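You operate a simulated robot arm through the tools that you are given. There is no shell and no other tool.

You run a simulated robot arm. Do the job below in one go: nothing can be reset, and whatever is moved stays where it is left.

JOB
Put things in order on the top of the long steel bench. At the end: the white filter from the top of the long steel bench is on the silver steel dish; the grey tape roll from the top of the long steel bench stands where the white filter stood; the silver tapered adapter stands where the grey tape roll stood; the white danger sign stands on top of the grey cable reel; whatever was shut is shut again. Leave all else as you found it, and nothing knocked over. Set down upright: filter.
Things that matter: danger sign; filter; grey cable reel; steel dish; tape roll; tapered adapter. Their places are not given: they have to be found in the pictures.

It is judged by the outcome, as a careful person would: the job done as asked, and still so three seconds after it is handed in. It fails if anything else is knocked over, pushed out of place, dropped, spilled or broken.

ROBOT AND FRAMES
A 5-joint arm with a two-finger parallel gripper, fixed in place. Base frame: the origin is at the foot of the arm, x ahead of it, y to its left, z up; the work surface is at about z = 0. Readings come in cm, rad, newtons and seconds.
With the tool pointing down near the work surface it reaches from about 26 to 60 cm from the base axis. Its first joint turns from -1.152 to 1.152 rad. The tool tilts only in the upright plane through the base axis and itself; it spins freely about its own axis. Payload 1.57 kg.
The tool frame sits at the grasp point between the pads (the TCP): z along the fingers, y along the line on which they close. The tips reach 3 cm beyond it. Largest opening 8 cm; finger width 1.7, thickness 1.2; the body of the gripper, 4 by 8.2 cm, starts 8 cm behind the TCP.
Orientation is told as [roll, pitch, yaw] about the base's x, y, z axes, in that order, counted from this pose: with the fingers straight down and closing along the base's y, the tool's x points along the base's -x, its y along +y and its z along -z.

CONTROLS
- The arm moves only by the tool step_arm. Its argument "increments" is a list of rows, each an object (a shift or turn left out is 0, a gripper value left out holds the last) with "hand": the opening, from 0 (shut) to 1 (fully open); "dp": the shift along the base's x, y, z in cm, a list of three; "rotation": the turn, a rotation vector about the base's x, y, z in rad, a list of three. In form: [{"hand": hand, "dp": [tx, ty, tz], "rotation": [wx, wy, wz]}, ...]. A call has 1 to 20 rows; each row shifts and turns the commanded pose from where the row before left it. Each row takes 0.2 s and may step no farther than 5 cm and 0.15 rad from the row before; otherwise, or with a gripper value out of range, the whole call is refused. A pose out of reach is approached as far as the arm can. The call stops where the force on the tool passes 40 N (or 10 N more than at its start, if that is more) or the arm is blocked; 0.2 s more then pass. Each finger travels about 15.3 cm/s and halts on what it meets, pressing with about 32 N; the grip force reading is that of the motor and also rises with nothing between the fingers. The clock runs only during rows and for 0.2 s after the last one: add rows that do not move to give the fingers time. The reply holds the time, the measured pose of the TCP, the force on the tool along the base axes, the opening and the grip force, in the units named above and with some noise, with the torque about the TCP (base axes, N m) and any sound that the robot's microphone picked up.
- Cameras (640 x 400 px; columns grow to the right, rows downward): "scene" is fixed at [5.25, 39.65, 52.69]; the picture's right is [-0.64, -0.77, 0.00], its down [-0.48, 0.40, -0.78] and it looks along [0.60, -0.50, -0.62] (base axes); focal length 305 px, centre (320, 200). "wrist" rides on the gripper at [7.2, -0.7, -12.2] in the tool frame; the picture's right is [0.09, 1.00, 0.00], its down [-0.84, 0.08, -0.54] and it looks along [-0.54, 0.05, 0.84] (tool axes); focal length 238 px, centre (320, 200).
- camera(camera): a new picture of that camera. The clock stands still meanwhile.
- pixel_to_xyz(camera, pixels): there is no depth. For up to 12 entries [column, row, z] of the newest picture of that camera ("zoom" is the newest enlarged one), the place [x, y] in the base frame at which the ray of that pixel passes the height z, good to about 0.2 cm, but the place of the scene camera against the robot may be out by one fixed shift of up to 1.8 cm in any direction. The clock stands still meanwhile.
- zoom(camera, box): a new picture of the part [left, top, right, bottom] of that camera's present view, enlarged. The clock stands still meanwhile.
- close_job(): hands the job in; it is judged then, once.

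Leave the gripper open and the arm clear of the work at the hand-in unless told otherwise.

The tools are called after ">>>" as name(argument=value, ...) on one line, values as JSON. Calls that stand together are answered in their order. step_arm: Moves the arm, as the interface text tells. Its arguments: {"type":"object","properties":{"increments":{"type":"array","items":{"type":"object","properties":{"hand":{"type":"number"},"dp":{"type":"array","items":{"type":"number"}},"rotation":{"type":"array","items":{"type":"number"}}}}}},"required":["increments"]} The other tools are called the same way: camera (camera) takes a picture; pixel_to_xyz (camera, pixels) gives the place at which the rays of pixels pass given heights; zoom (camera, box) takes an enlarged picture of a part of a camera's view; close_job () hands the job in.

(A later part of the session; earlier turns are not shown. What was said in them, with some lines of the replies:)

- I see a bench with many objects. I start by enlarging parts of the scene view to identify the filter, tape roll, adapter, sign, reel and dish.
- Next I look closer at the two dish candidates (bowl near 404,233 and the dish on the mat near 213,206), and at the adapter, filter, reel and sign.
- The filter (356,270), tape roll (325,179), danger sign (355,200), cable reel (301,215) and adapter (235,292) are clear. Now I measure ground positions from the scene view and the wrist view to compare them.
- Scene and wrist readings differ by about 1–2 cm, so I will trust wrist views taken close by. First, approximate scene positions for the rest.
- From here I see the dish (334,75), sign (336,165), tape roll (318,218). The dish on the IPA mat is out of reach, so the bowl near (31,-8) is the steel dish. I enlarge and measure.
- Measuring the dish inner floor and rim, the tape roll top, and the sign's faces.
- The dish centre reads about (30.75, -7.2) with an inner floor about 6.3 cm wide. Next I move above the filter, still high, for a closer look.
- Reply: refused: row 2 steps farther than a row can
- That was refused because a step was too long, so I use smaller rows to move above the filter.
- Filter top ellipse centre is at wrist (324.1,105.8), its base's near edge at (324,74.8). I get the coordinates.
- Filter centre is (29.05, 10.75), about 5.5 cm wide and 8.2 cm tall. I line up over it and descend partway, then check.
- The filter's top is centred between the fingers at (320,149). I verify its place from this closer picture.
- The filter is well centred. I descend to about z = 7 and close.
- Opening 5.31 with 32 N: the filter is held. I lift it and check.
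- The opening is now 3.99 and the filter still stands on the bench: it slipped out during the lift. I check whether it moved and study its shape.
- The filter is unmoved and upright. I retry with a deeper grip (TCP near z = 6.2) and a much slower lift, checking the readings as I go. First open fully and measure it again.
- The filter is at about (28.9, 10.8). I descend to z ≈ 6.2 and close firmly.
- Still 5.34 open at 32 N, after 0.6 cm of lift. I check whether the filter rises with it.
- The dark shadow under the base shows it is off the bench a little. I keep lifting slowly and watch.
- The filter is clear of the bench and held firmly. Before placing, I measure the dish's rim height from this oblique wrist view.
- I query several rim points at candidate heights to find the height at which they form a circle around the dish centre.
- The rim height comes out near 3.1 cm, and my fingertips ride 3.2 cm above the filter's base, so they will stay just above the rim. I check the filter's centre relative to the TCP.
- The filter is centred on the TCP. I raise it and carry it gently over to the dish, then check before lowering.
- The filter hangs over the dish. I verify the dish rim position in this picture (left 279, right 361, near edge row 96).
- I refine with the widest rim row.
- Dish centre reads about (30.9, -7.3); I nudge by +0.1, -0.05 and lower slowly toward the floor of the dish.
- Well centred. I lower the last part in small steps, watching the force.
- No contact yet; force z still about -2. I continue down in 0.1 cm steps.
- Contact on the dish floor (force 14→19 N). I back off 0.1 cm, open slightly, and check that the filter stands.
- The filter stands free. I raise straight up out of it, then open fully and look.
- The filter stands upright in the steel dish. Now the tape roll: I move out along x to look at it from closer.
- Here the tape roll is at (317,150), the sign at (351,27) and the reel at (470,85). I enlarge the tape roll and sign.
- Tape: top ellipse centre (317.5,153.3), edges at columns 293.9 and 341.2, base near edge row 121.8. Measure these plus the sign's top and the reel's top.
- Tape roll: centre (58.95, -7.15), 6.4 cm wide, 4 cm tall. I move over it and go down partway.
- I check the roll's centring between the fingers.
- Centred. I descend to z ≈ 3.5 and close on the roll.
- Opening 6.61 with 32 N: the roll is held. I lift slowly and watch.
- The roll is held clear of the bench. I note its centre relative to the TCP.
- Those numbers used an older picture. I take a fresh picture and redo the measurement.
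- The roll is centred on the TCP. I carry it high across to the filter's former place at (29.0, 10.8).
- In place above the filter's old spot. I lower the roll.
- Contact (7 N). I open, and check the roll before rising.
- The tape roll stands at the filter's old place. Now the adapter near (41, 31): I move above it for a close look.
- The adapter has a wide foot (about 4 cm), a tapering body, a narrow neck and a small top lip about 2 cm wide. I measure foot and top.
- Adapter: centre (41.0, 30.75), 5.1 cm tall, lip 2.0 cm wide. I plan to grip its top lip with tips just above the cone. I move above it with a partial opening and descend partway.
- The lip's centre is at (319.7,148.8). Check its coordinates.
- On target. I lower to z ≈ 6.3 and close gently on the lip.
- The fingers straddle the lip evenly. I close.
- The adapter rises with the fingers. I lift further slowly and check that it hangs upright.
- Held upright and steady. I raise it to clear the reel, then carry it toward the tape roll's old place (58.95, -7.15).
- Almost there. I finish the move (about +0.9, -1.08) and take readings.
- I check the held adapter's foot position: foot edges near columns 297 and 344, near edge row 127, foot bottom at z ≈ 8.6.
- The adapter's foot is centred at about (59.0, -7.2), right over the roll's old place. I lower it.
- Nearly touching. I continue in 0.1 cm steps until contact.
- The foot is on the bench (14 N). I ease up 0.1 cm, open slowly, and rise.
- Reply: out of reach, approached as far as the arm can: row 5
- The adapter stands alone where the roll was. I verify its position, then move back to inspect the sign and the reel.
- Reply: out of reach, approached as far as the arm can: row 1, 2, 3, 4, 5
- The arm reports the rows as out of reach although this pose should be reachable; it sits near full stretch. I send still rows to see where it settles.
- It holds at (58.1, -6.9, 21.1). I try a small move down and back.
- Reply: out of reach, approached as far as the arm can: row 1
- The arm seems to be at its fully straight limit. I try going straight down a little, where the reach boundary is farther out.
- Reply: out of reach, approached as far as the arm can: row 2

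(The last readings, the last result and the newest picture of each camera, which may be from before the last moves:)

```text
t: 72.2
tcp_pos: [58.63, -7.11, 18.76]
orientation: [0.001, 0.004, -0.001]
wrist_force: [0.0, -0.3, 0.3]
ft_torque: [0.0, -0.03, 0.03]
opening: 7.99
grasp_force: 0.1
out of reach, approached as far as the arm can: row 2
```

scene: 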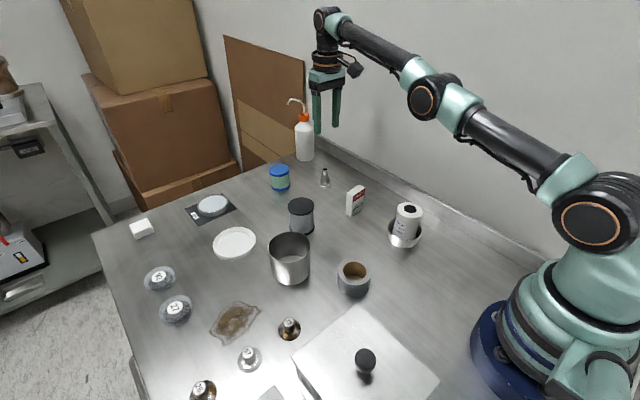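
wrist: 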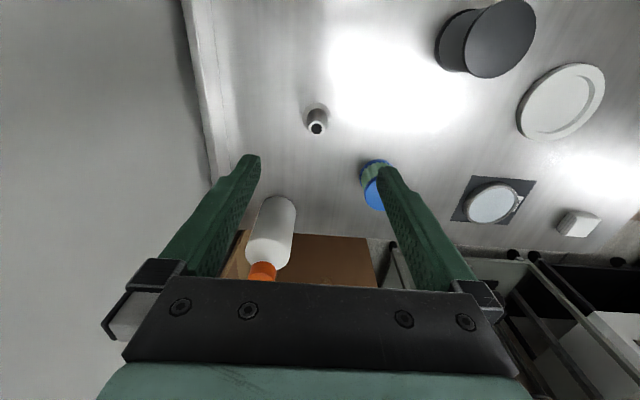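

>>> step_arm(increments=[{"hand": 1, "dp": [-0.3, 0, 0]}, {"dp": [-0.3, 0, 0]}, {"dp": [-0.3, 0, 0]}, {}])

```text
t: 73.2
tcp_pos: [58.59, -7.1, 18.85]
orientation: [0.001, 0.002, 0.001]
wrist_force: [-0.2, 0.0, 0.0]
ft_torque: [0.03, -0.05, -0.04]
opening: 7.99
grasp_force: 0.1
out of reach, approached as far as the arm can: row 1, 3
```

I keep going down in small steps to z ≈ 15, where the arm moved freely before.

>>> step_arm(increments=[{"hand": 1, "dp": [0, 0, -0.5]}, {"dp": [0, 0, -0.5]}, {"dp": [0, 0, -0.5]}, {"dp": [0, 0, -0.5]}, {"dp": [0, 0, -0.5]}, {"dp": [0, 0, -0.5]}, {}])

```text
t: 74.8
tcp_pos: [59.09, -7.16, 15.89]
orientation: [0.0, 0.003, 0.0]
wrist_force: [-1.0, -0.8, 0.2]
ft_torque: [0.0, 0.01, 0.01]
opening: 8.01
grasp_force: 0.1
out of reach, approached as far as the arm can: row 3
```

>>> step_arm(increments=[{"hand": 1, "dp": [-0.5, 0, -0.3]}, {"dp": [-0.5, 0, -0.3]}, {"dp": [-0.5, 0, 0]}, {}])

```text
t: 75.8
tcp_pos: [59.08, -7.25, 15.47]
orientation: [0.0, 0.004, 0.001]
wrist_force: [0.4, 0.7, 0.4]
ft_torque: [0.0, 0.03, 0.03]
opening: 7.99
grasp_force: 0.0
out of reach, approached as far as the arm can: row 1, 2, 3
```

Inward moves still do not take; the elbow may have locked just past straight. I nudge outward slightly to straighten it fully and then test an inward step.

>>> step_arm(increments=[{"hand": 1, "dp": [0.7, 0, 0]}, {"dp": [0.7, 0, 0]}, {}])

>>> step_arm(increments=[{"hand": 1, "dp": [-0.7, 0, 0]}, {"dp": [-0.7, 0, 0]}, {}])

```text
t: 76.6
tcp_pos: [59.26, -7.27, 15.41]
orientation: [0.001, 0.001, 0.001]
wrist_force: [0.6, -0.1, 0.1]
ft_torque: [0.01, 0.0, -0.03]
opening: 8.01
grasp_force: 0.1
out of reach, approached as far as the arm can: row 1, 2
```

```text
t: 77.4
tcp_pos: [58.0, -7.29, 15.51]
orientation: [0.0, 0.0, -0.001]
wrist_force: [0.5, -0.1, 0.2]
ft_torque: [0.03, 0.03, 0.0]
opening: 8.01
grasp_force: 0.1
```

That released it: the arm now follows inward. I go on back to about (42, -5.2) and up to z ≈ 20 to view the sign.

>>> step_arm(increments=[{"hand": 1, "dp": [-2, 0.2, 0]}, {"dp": [-3, 0.4, 0]}, {"dp": [-3, 0.4, 1]}, {"dp": [-3, 0.4, 1.5]}, {"dp": [-3, 0.4, 1.5]}, {"dp": [-2, 0.3, 0.5]}, {}, {}])

>>> camera(camera="wrist")

>>> camera(camera="scene")

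```text
t: 79.2
tcp_pos: [41.93, -5.25, 19.97]
orientation: [0.0, -0.001, -0.001]
wrist_force: [0.2, -0.6, 0.1]
ft_torque: [0.02, 0.01, 0.02]
opening: 8.0
grasp_force: 0.0
```

```text
taken
```

wrist: 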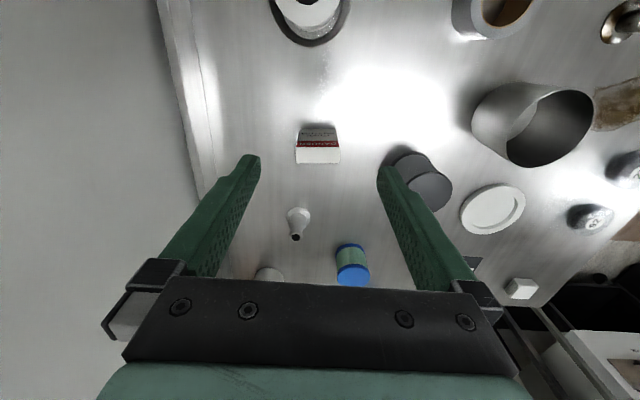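

```text
taken
```

scene: 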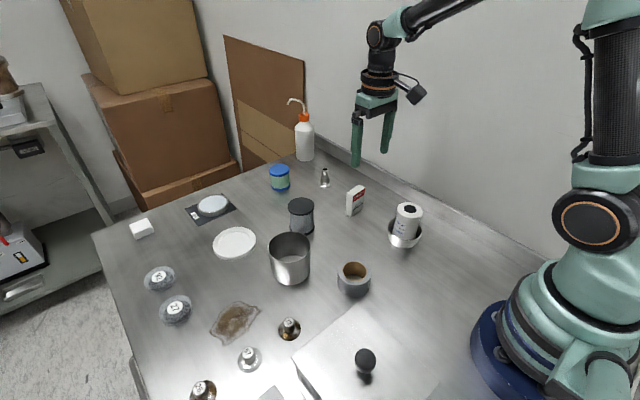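

Everything stands as it should. Now I measure the sign at (318,145).

>>> zoom(camera="wrist", box=[280, 110, 360, 175])

>>> zoom(camera="scene", box=[330, 175, 380, 225])

```text
6.15 times, centred on (320, 142) of wrist
```

zoom: 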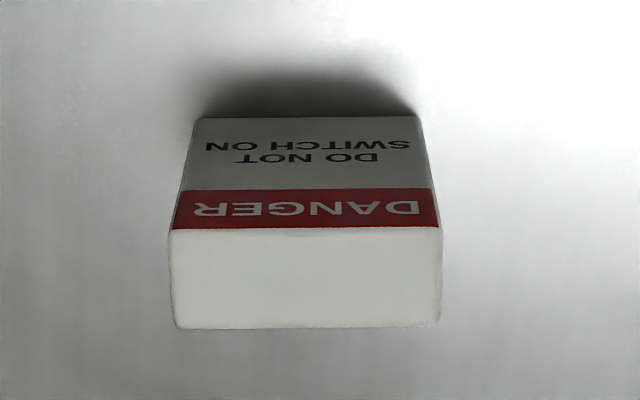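

```text
8.00 times, centred on (355, 200) of scene
```

zoom: 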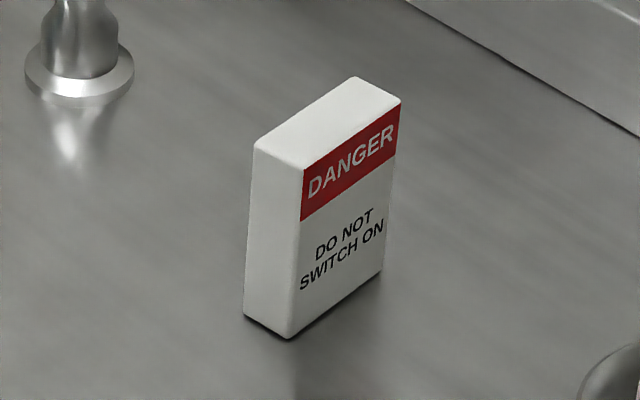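

I query the sign's corner positions at several heights.

>>> pixel_to_xyz(camera="wrist", pixels=[[299.2, 128.5, 0], [335.9, 128.5, 0], [295.4, 147, 5], [339.8, 146.7, 5], [295.4, 147, 6], [339.8, 146.7, 6], [295.4, 147, 7], [339.8, 146.7, 7], [296.7, 162.8, 6], [339.3, 162.5, 6], [296.7, 162.8, 7], [339.3, 162.5, 7]])

>>> zoom(camera="wrist", box=[380, 130, 480, 220])

```text
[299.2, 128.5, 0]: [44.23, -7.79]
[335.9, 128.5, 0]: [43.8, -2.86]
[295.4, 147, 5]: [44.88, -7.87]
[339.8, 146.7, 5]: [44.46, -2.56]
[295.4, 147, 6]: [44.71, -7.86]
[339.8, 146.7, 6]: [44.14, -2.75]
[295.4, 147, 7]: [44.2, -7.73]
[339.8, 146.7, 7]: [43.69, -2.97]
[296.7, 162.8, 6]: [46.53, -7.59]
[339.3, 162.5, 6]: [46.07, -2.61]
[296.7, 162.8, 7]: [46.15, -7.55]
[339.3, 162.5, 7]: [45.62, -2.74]
```

```text
4.44 times, centred on (430, 175) of wrist
```

zoom: 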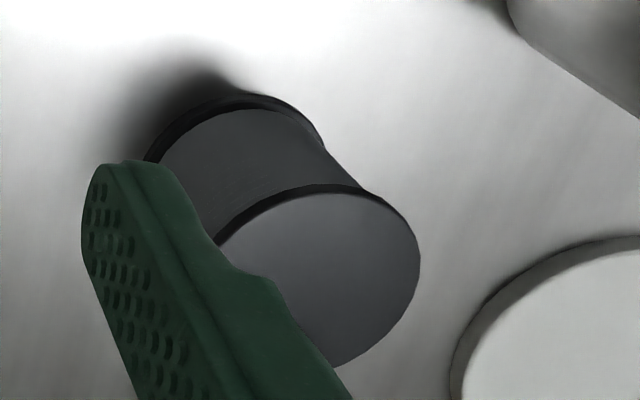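

The sign: centre (44.95, -5.25), about 4.9 × 1.95 cm, 6.8 cm tall, turned about +0.09 rad. Before grabbing it, I measure the reel from a better view.

>>> step_arm(increments=[{"hand": 1, "dp": [0, 3, 0]}, {"dp": [0, 4, 0]}, {"dp": [0, 4, 0]}, {"dp": [0, 2.5, 0]}, {}, {}])

>>> camera(camera="wrist")

>>> zoom(camera="wrist", box=[270, 110, 370, 210])

```text
t: 80.6
tcp_pos: [41.88, 8.21, 19.79]
orientation: [0.0, 0.001, -0.002]
wrist_force: [0.3, -0.2, -0.4]
ft_torque: [0.01, 0.01, -0.01]
opening: 8.0
grasp_force: 0.0
```

```text
taken
```

wrist: 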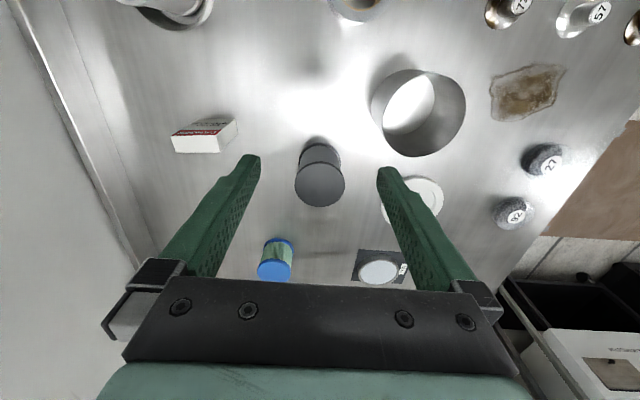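

```text
4.00 times, centred on (320, 160) of wrist
```

zoom: 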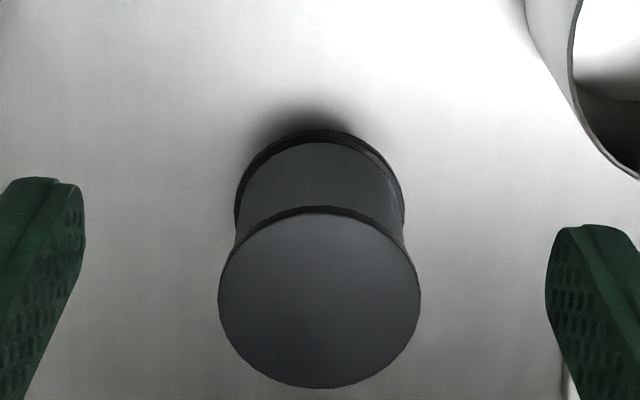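

I query reel points: near base edge (320,142.3), top near (320,163), far (320,207), left (294.5,185), right (345.3,185).

>>> pixel_to_xyz(camera="wrist", pixels=[[320, 142.3, 0], [320, 163, 6.5], [320, 207, 6.5], [320, 163, 7], [320, 207, 7], [320, 163, 7.5], [320, 207, 7.5], [294.5, 185, 7], [345.3, 185, 7], [278.7, 162.3, 0], [361.3, 162.3, 0], [320, 185, 7]])

>>> pixel_to_xyz(camera="scene", pixels=[[301, 204, 6], [301, 204, 7], [301, 204, 8], [354.4, 223, 0], [354, 206, 0]])

```text
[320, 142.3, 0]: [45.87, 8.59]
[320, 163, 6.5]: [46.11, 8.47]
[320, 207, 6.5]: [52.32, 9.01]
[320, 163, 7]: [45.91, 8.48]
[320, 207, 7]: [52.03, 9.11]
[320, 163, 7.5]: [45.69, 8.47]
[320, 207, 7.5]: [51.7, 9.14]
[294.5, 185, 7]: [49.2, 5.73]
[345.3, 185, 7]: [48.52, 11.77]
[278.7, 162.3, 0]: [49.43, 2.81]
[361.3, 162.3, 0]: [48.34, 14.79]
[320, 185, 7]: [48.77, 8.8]
```

```text
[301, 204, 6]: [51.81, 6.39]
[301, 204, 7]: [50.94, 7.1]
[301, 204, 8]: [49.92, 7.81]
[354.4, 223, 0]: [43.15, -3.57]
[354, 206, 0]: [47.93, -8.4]
```

The reel: centre (48.95, 8.78), 6.1 cm wide, 7 cm tall, so the sign will fit on it. I go back above the sign with a small turn of +0.09 rad to align with it.

>>> step_arm(increments=[{"hand": 1, "dp": [0.8, -3.5, 0]}, {"dp": [0.8, -3.5, 0]}, {"dp": [0.8, -3.5, 0], "rotation": [0, 0, 0.045]}, {"dp": [0.67, -2.95, -2], "rotation": [0, 0, 0.045]}, {"dp": [0, 0, -3]}, {"dp": [0, 0, -2]}, {}, {}])

>>> camera(camera="wrist")

>>> zoom(camera="wrist", box=[260, 100, 380, 210])

```text
t: 82.4
tcp_pos: [45.11, -5.34, 12.97]
orientation: [-0.001, 0.0, 0.089]
wrist_force: [-0.2, 0.6, -1.0]
ft_torque: [0.03, 0.02, -0.01]
opening: 8.0
grasp_force: 0.1
```

```text
taken
```

wrist: 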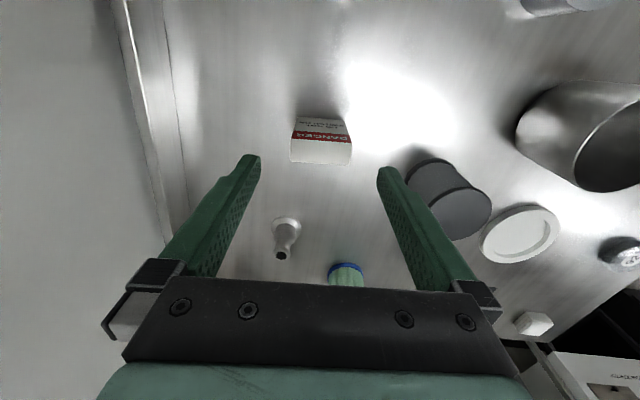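

```text
3.64 times, centred on (320, 155) of wrist
```

zoom: 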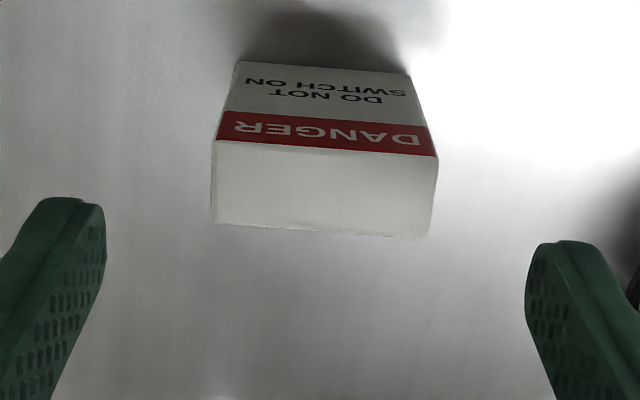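

The sign is aligned with the fingers. I measure its top face corners for exact centring.

>>> pixel_to_xyz(camera="wrist", pixels=[[291.4, 138.8, 6.8], [352.1, 143.2, 6.8], [290.3, 161.3, 6.8], [349.7, 165.4, 6.8], [297.5, 116.8, 0], [344.7, 120.4, 0]])

```text
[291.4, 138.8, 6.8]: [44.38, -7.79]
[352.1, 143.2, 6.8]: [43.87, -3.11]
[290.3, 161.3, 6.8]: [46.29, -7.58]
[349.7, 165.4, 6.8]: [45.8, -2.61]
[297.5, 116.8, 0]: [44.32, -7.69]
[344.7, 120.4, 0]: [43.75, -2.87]
```

Centre (45.03, -5.25) matches the TCP. I descend to z ≈ 4.6 and close.

>>> step_arm(increments=[{"hand": 1, "dp": [0, 0.03, -3]}, {"dp": [0, 0, -3]}, {"dp": [0, 0, -2.3]}, {}, {}])

>>> step_arm(increments=[{"hand": 0.8}, {"hand": 0.68}, {"hand": 0.62}, {"hand": 0.4}, {"hand": 0.4}, {"hand": 0.4}])

```text
t: 83.6
tcp_pos: [45.02, -5.06, 4.55]
orientation: [-0.001, 0.0, 0.091]
wrist_force: [0.1, -0.2, -0.7]
ft_torque: [-0.04, -0.04, 0.04]
opening: 8.0
grasp_force: 0.1
```

```text
t: 85.0
tcp_pos: [45.02, -5.21, 4.62]
orientation: [0.001, -0.001, 0.091]
wrist_force: [-0.5, 0.5, -0.2]
ft_torque: [0.01, -0.01, 0.01]
opening: 4.88
grasp_force: 32.2
```

The sign is held (4.88 cm, 32 N). I lift slowly and check.

>>> step_arm(increments=[{"hand": 0.4, "dp": [0, 0, 0.2]}, {"dp": [0, 0, 0.2]}, {"dp": [0, 0, 0.3]}, {"dp": [0, 0, 0.4]}, {"dp": [0, 0, 0.4]}, {"dp": [0, 0, 0.4]}, {}])

>>> zoom(camera="scene", box=[310, 140, 410, 230])

>>> zoom(camera="wrist", box=[250, 90, 390, 220])

```text
t: 86.6
tcp_pos: [44.94, -5.13, 6.52]
orientation: [0.002, -0.001, 0.09]
wrist_force: [0.1, 0.0, -0.7]
ft_torque: [-0.03, 0.01, 0.01]
opening: 4.91
grasp_force: 32.2
```

```text
4.44 times, centred on (360, 185) of scene
```

zoom: 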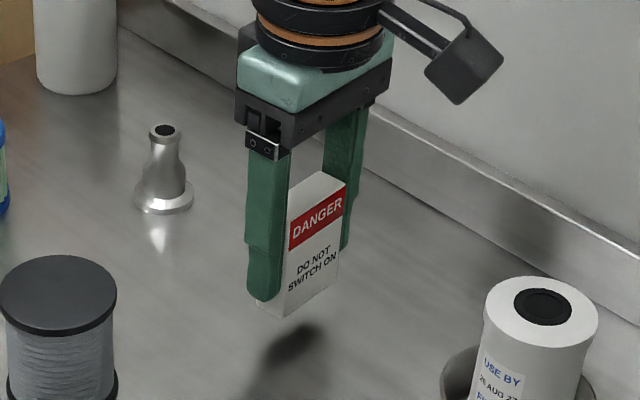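

```text
3.08 times, centred on (320, 155) of wrist
```

zoom: 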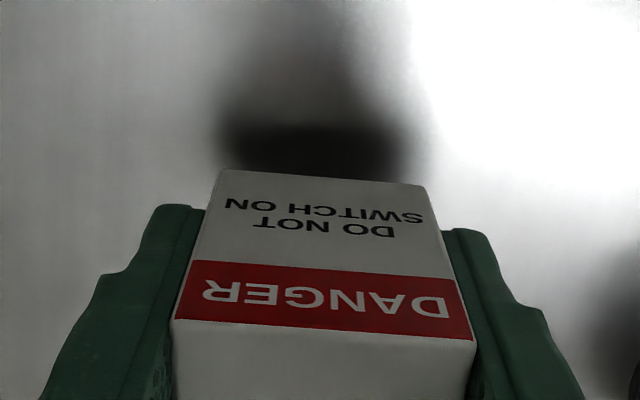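

Held upright. I raise it to about z = 16 and carry it over the reel.

>>> step_arm(increments=[{"hand": 0.4, "dp": [0, 0, 0.8]}, {"dp": [0, 0, 1.3]}, {"dp": [0, 0, 1.5]}, {"dp": [0, 0, 1.5]}, {"dp": [0, 0, 1.5]}, {"dp": [0, 0, 1.5]}, {"dp": [0, 0, 1.2]}, {}])

>>> step_arm(increments=[{"hand": 0.4, "dp": [0.15, 0.6, 0]}, {"dp": [0.3, 1.1, 0]}, {"dp": [0.4, 1.5, 0]}, {"dp": [0.45, 1.6, 0]}, {"dp": [0.45, 1.6, 0]}, {"dp": [0.45, 1.6, 0]}, {"dp": [0.45, 1.6, 0]}, {"dp": [0.45, 1.5, 0]}, {"dp": [0.4, 1.3, 0]}, {"dp": [0.3, 1.0, 0]}, {"dp": [0.15, 0.6, 0]}, {}, {}])

>>> camera(camera="wrist")

>>> camera(camera="scene")

```text
t: 88.4
tcp_pos: [44.99, -5.14, 15.72]
orientation: [-0.001, 0.001, 0.09]
wrist_force: [0.5, 0.2, -0.4]
ft_torque: [-0.03, 0.02, 0.01]
opening: 4.88
grasp_force: 32.7
```

```text
t: 91.2
tcp_pos: [48.98, 8.92, 15.72]
orientation: [-0.001, -0.003, 0.092]
wrist_force: [0.5, -0.7, -0.7]
ft_torque: [0.03, -0.01, 0.02]
opening: 4.9
grasp_force: 32.0
```

```text
taken
```

wrist: 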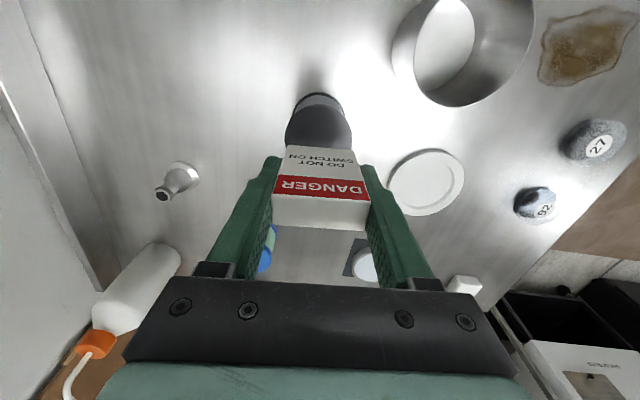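

```text
taken
```

scene: 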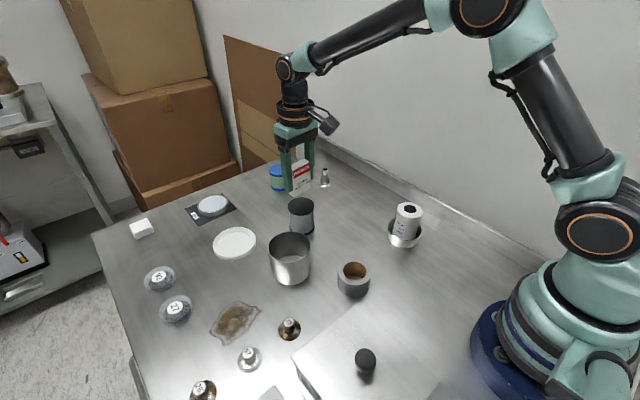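

The sign is over the reel. I enlarge to check its alignment on the reel's centre.

>>> zoom(camera="wrist", box=[260, 80, 380, 180])

>>> zoom(camera="scene", box=[255, 140, 355, 240])

```text
4.00 times, centred on (320, 130) of wrist
```

zoom: 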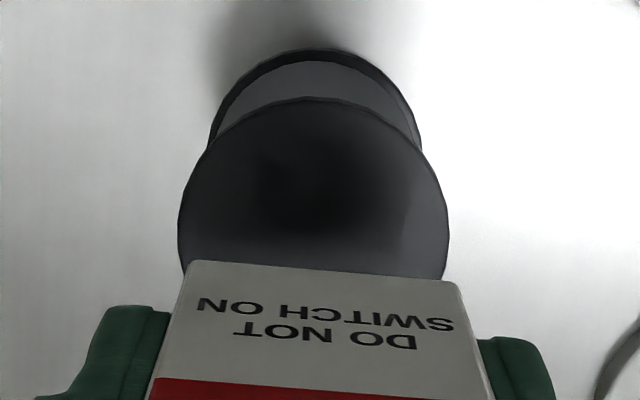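

```text
4.00 times, centred on (305, 190) of scene
```

zoom: 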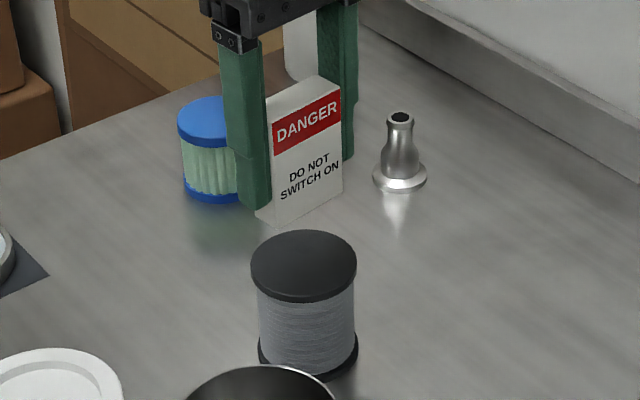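

>>> pixel_to_xyz(camera="wrist", pixels=[[284.5, 138, 7], [352.3, 138, 7], [318.3, 104.8, 7], [318.3, 92, 0], [287.5, 145, 11.1], [354.3, 150.8, 11.1]])

```text
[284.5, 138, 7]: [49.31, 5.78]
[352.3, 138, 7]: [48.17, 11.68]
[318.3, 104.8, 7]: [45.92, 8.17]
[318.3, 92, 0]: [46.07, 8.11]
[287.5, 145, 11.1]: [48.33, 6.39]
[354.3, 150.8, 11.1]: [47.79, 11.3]
```

The sign is about (+0.1, +0.2) off the reel's centre, so I correct and lower toward the reel top.

>>> step_arm(increments=[{"hand": 0.4, "dp": [-0.1, -0.17, -0.3]}, {"dp": [0, 0, -0.8]}, {"dp": [0, 0, -0.9]}, {"dp": [0, 0, -0.7]}, {"dp": [0, 0, -0.5]}, {}, {}])

>>> zoom(camera="scene", box=[265, 160, 345, 240])

>>> zoom(camera="wrist", box=[250, 90, 390, 220])

```text
t: 92.8
tcp_pos: [48.86, 8.72, 12.65]
orientation: [-0.001, 0.0, 0.092]
wrist_force: [0.5, -0.2, 0.3]
ft_torque: [-0.03, -0.02, -0.01]
opening: 4.88
grasp_force: 31.7
```

```text
5.00 times, centred on (305, 200) of scene
```

zoom: 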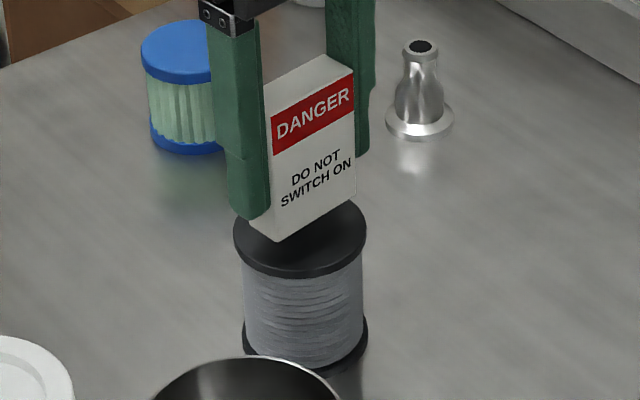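

```text
3.08 times, centred on (320, 155) of wrist
```

zoom: 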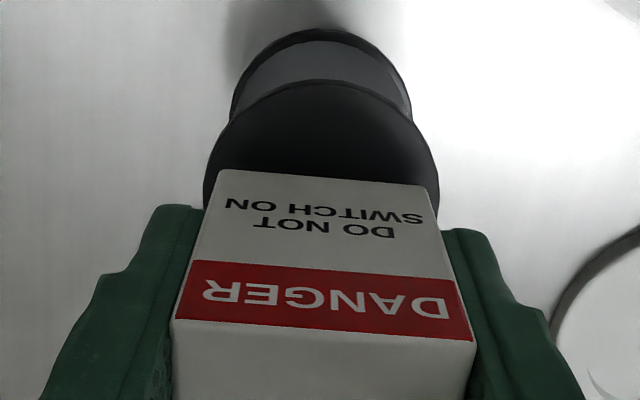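

Aligned and about 1 cm above the reel. I lower in small steps until contact.

>>> step_arm(increments=[{"hand": 0.4, "dp": [0, 0, -0.3]}, {"dp": [0, 0, -0.2]}, {"dp": [0, 0, -0.1]}, {}])

>>> step_arm(increments=[{"hand": 0.4, "dp": [0, 0, -0.1]}, {"dp": [0, 0, -0.1]}, {}])

>>> step_arm(increments=[{"hand": 0.4, "dp": [0, 0, -0.1]}, {}])

```text
t: 93.8
tcp_pos: [48.83, 8.72, 11.98]
orientation: [0.0, -0.001, 0.092]
wrist_force: [-0.1, -0.2, -0.7]
ft_torque: [0.04, 0.01, 0.0]
opening: 4.91
grasp_force: 31.9
```

```text
t: 94.6
tcp_pos: [48.84, 8.85, 11.8]
orientation: [-0.002, 0.0, 0.091]
wrist_force: [-0.3, 0.0, 0.4]
ft_torque: [0.0, -0.01, 0.0]
opening: 4.9
grasp_force: 32.3
```

```text
t: 95.2
tcp_pos: [48.82, 8.79, 11.79]
orientation: [0.001, 0.001, 0.091]
wrist_force: [0.4, 0.0, -0.4]
ft_torque: [0.0, -0.03, 0.0]
opening: 4.89
grasp_force: 32.2
```

>>> step_arm(increments=[{"hand": 0.4, "dp": [0, 0, -0.1]}, {}])

>>> step_arm(increments=[{"hand": 0.4, "dp": [0, 0, -0.1]}, {}])

>>> zoom(camera="scene", box=[275, 170, 335, 240])

```text
t: 95.8
tcp_pos: [48.77, 8.71, 11.54]
orientation: [-0.001, 0.0, 0.092]
wrist_force: [0.0, -0.2, -0.5]
ft_torque: [0.04, 0.0, -0.01]
opening: 4.88
grasp_force: 31.2
```

```text
t: 96.4
tcp_pos: [48.81, 8.79, 11.6]
orientation: [0.001, -0.003, 0.091]
wrist_force: [-2.1, 0.6, 6.7]
ft_torque: [-0.01, 0.12, 0.01]
opening: 4.89
grasp_force: 32.1
```

```text
5.71 times, centred on (305, 205) of scene
```

zoom: 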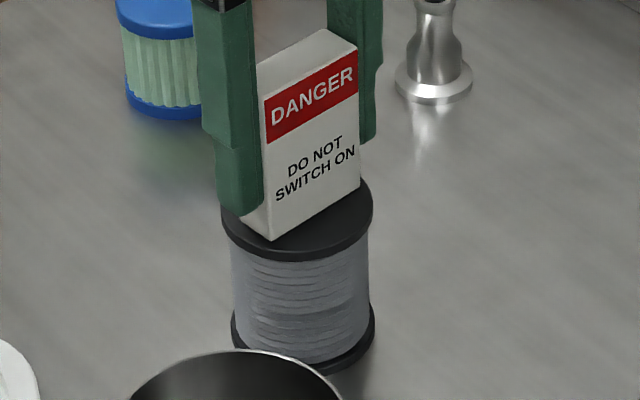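

Contact (6.7 N). I release slowly and look before rising.

>>> step_arm(increments=[{"hand": 0.62}, {"hand": 0.66}, {"hand": 0.72}, {"hand": 0.8}, {"hand": 0.9}, {}])

>>> zoom(camera="scene", box=[265, 160, 345, 240])

>>> zoom(camera="wrist", box=[250, 90, 390, 220])

```text
t: 97.8
tcp_pos: [48.74, 8.69, 11.5]
orientation: [0.001, 0.001, 0.092]
wrist_force: [0.3, -0.2, -0.1]
ft_torque: [-0.02, 0.01, 0.01]
opening: 7.18
grasp_force: 0.1
```

```text
5.00 times, centred on (305, 200) of scene
```

zoom: 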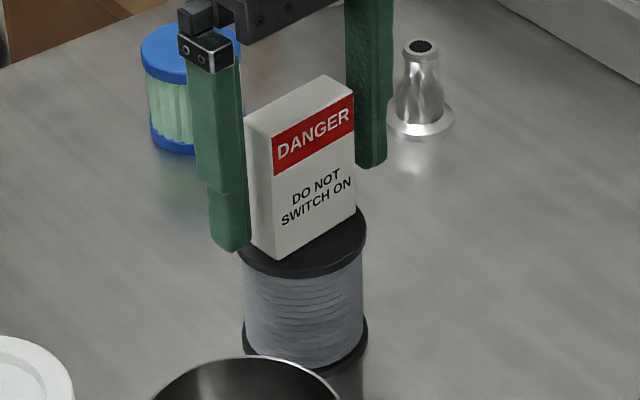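

```text
3.08 times, centred on (320, 155) of wrist
```

zoom: 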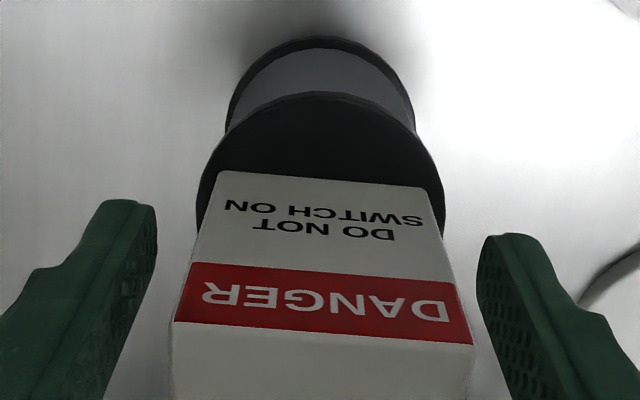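

The sign stands free on the reel. I rise straight up, then retreat to a clear pose and check everything.

>>> step_arm(increments=[{"hand": 0.95, "dp": [0, 0, 0.5]}, {"dp": [0, 0, 1.5]}, {"hand": 1, "dp": [0, 0, 2.5]}, {"dp": [0, 0, 3]}, {"dp": [0, 0, 2]}, {"dp": [-2, 0, 0]}, {"dp": [-3, 0, 1]}, {"dp": [-3, 0, 2], "rotation": [0, 0, -0.045]}, {"dp": [-3, 0, 2], "rotation": [0, 0, -0.045]}, {"dp": [-3, 0, 2]}, {}, {}])

>>> camera(camera="scene")

>>> camera(camera="wrist")

```text
t: 100.4
tcp_pos: [34.87, 8.66, 28.04]
orientation: [0.0, 0.0, 0.0]
wrist_force: [0.2, 0.0, -0.3]
ft_torque: [-0.03, 0.01, -0.01]
opening: 8.01
grasp_force: 0.0
```

```text
taken
```

scene: 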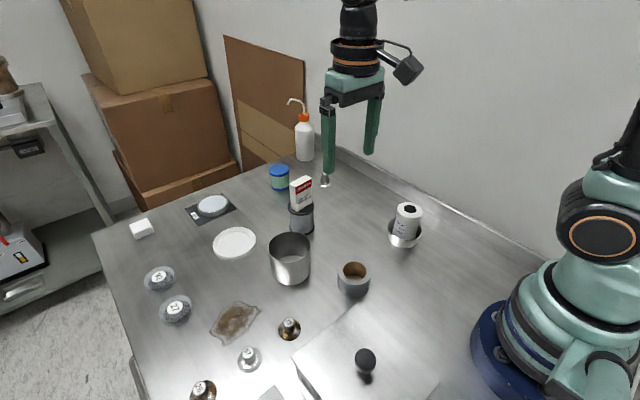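

```text
taken
```

wrist: 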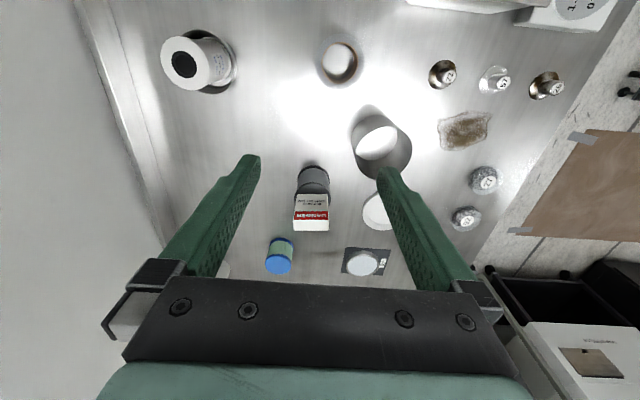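

All four pieces look right. I verify final details by enlarging the filter in the dish, the tape roll, and the sign on the reel.

>>> zoom(camera="scene", box=[320, 190, 440, 310])

>>> zoom(camera="scene", box=[255, 150, 355, 250])

>>> zoom(camera="wrist", box=[300, 25, 380, 100])

```text
3.33 times, centred on (380, 250) of scene
```

zoom: 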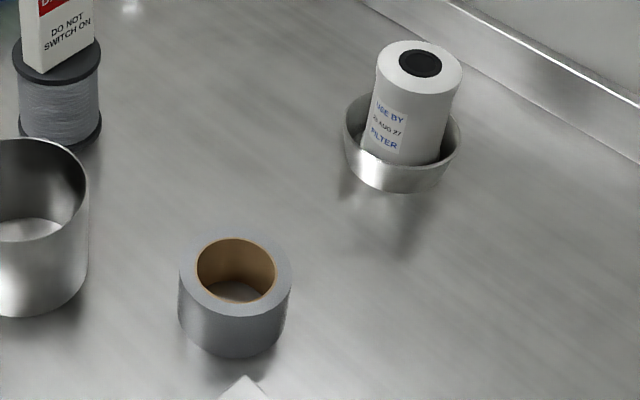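

```text
4.00 times, centred on (305, 200) of scene
```

zoom: 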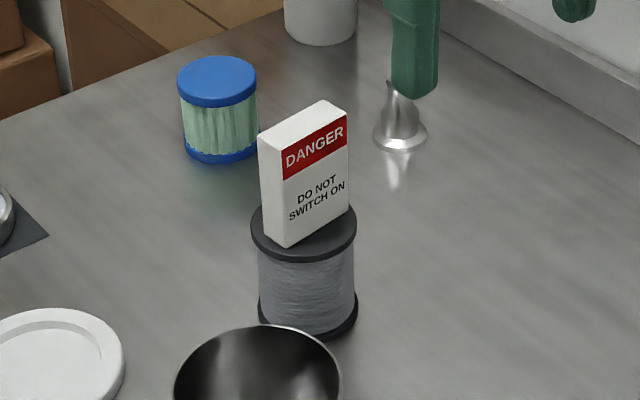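

```text
5.33 times, centred on (340, 62) of wrist
```

zoom: 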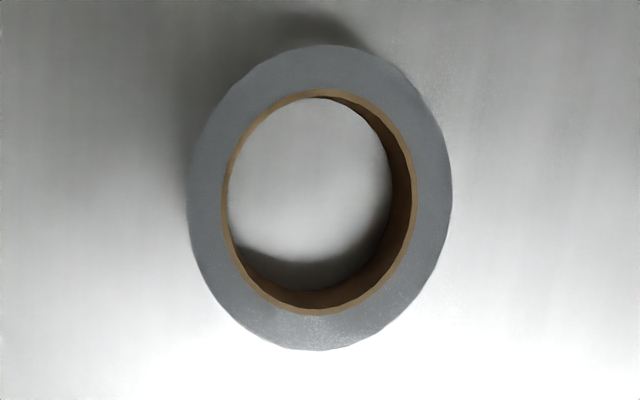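

>>> pixel_to_xyz(camera="wrist", pixels=[[339.9, 61.4, 4], [315.2, 61.4, 4], [364.8, 61.4, 4], [340, 33, 4], [340, 90, 4]])

>>> step_arm(increments=[{"hand": 1, "dp": [0, -0.5, 1.5]}, {"dp": [0, -0.5, 1]}, {}, {}])

>>> camera(camera="scene")

```text
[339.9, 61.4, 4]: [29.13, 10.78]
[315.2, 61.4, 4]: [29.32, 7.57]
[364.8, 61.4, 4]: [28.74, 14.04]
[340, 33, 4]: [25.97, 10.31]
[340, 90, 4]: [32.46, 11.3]
```

```text
t: 101.4
tcp_pos: [34.74, 7.63, 30.48]
orientation: [0.001, 0.0, 0.0]
wrist_force: [0.0, 0.0, 0.5]
ft_torque: [-0.01, -0.01, 0.0]
opening: 7.98
grasp_force: 0.0
```

```text
taken
```

scene: 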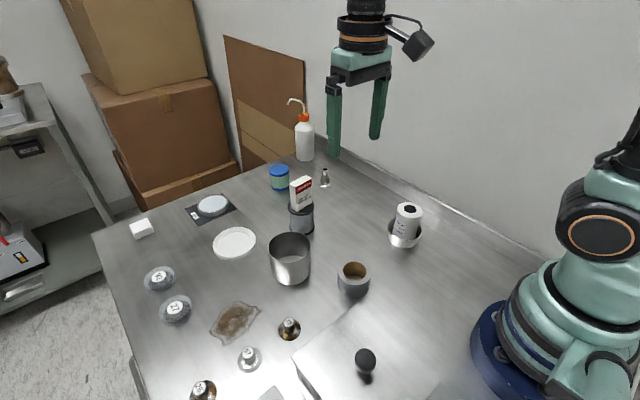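

The tape roll is at (29.1, 10.8), where the filter stood. The adapter is at the roll's old place and the filter is upright in the steel dish. The sign stands on the reel, and nothing was opened or otherwise moved. The arm is clear with the gripper open, so I hand the job in.

>>> close_job()

```text
The job is handed in.
```

The job is handed in, with all four placements done and confirmed in the last pictures:

- **White filter:** it stands upright in the silver steel dish. I took the reachable bowl as that dish, because the other steel dish, on the IPA mat, was out of reach.
- **Grey tape roll:** it stands at about (29.1, 10.8), where the filter stood.
- **Silver tapered adapter:** it stands at about (59, -7.3), within about 0.3 cm of where the tape roll stood.
- **White danger sign:** it stands centred on top of the grey cable reel.

On the first lift the filter slipped out of the gripper, but it stayed upright in place and the second lift held. After the adapter was set down the arm stuck briefly at full stretch above it; I freed it without touching anything.

I opened nothing, so nothing needed shutting again. The other things on the bench stand where they were, and the arm is clear with the gripper open.
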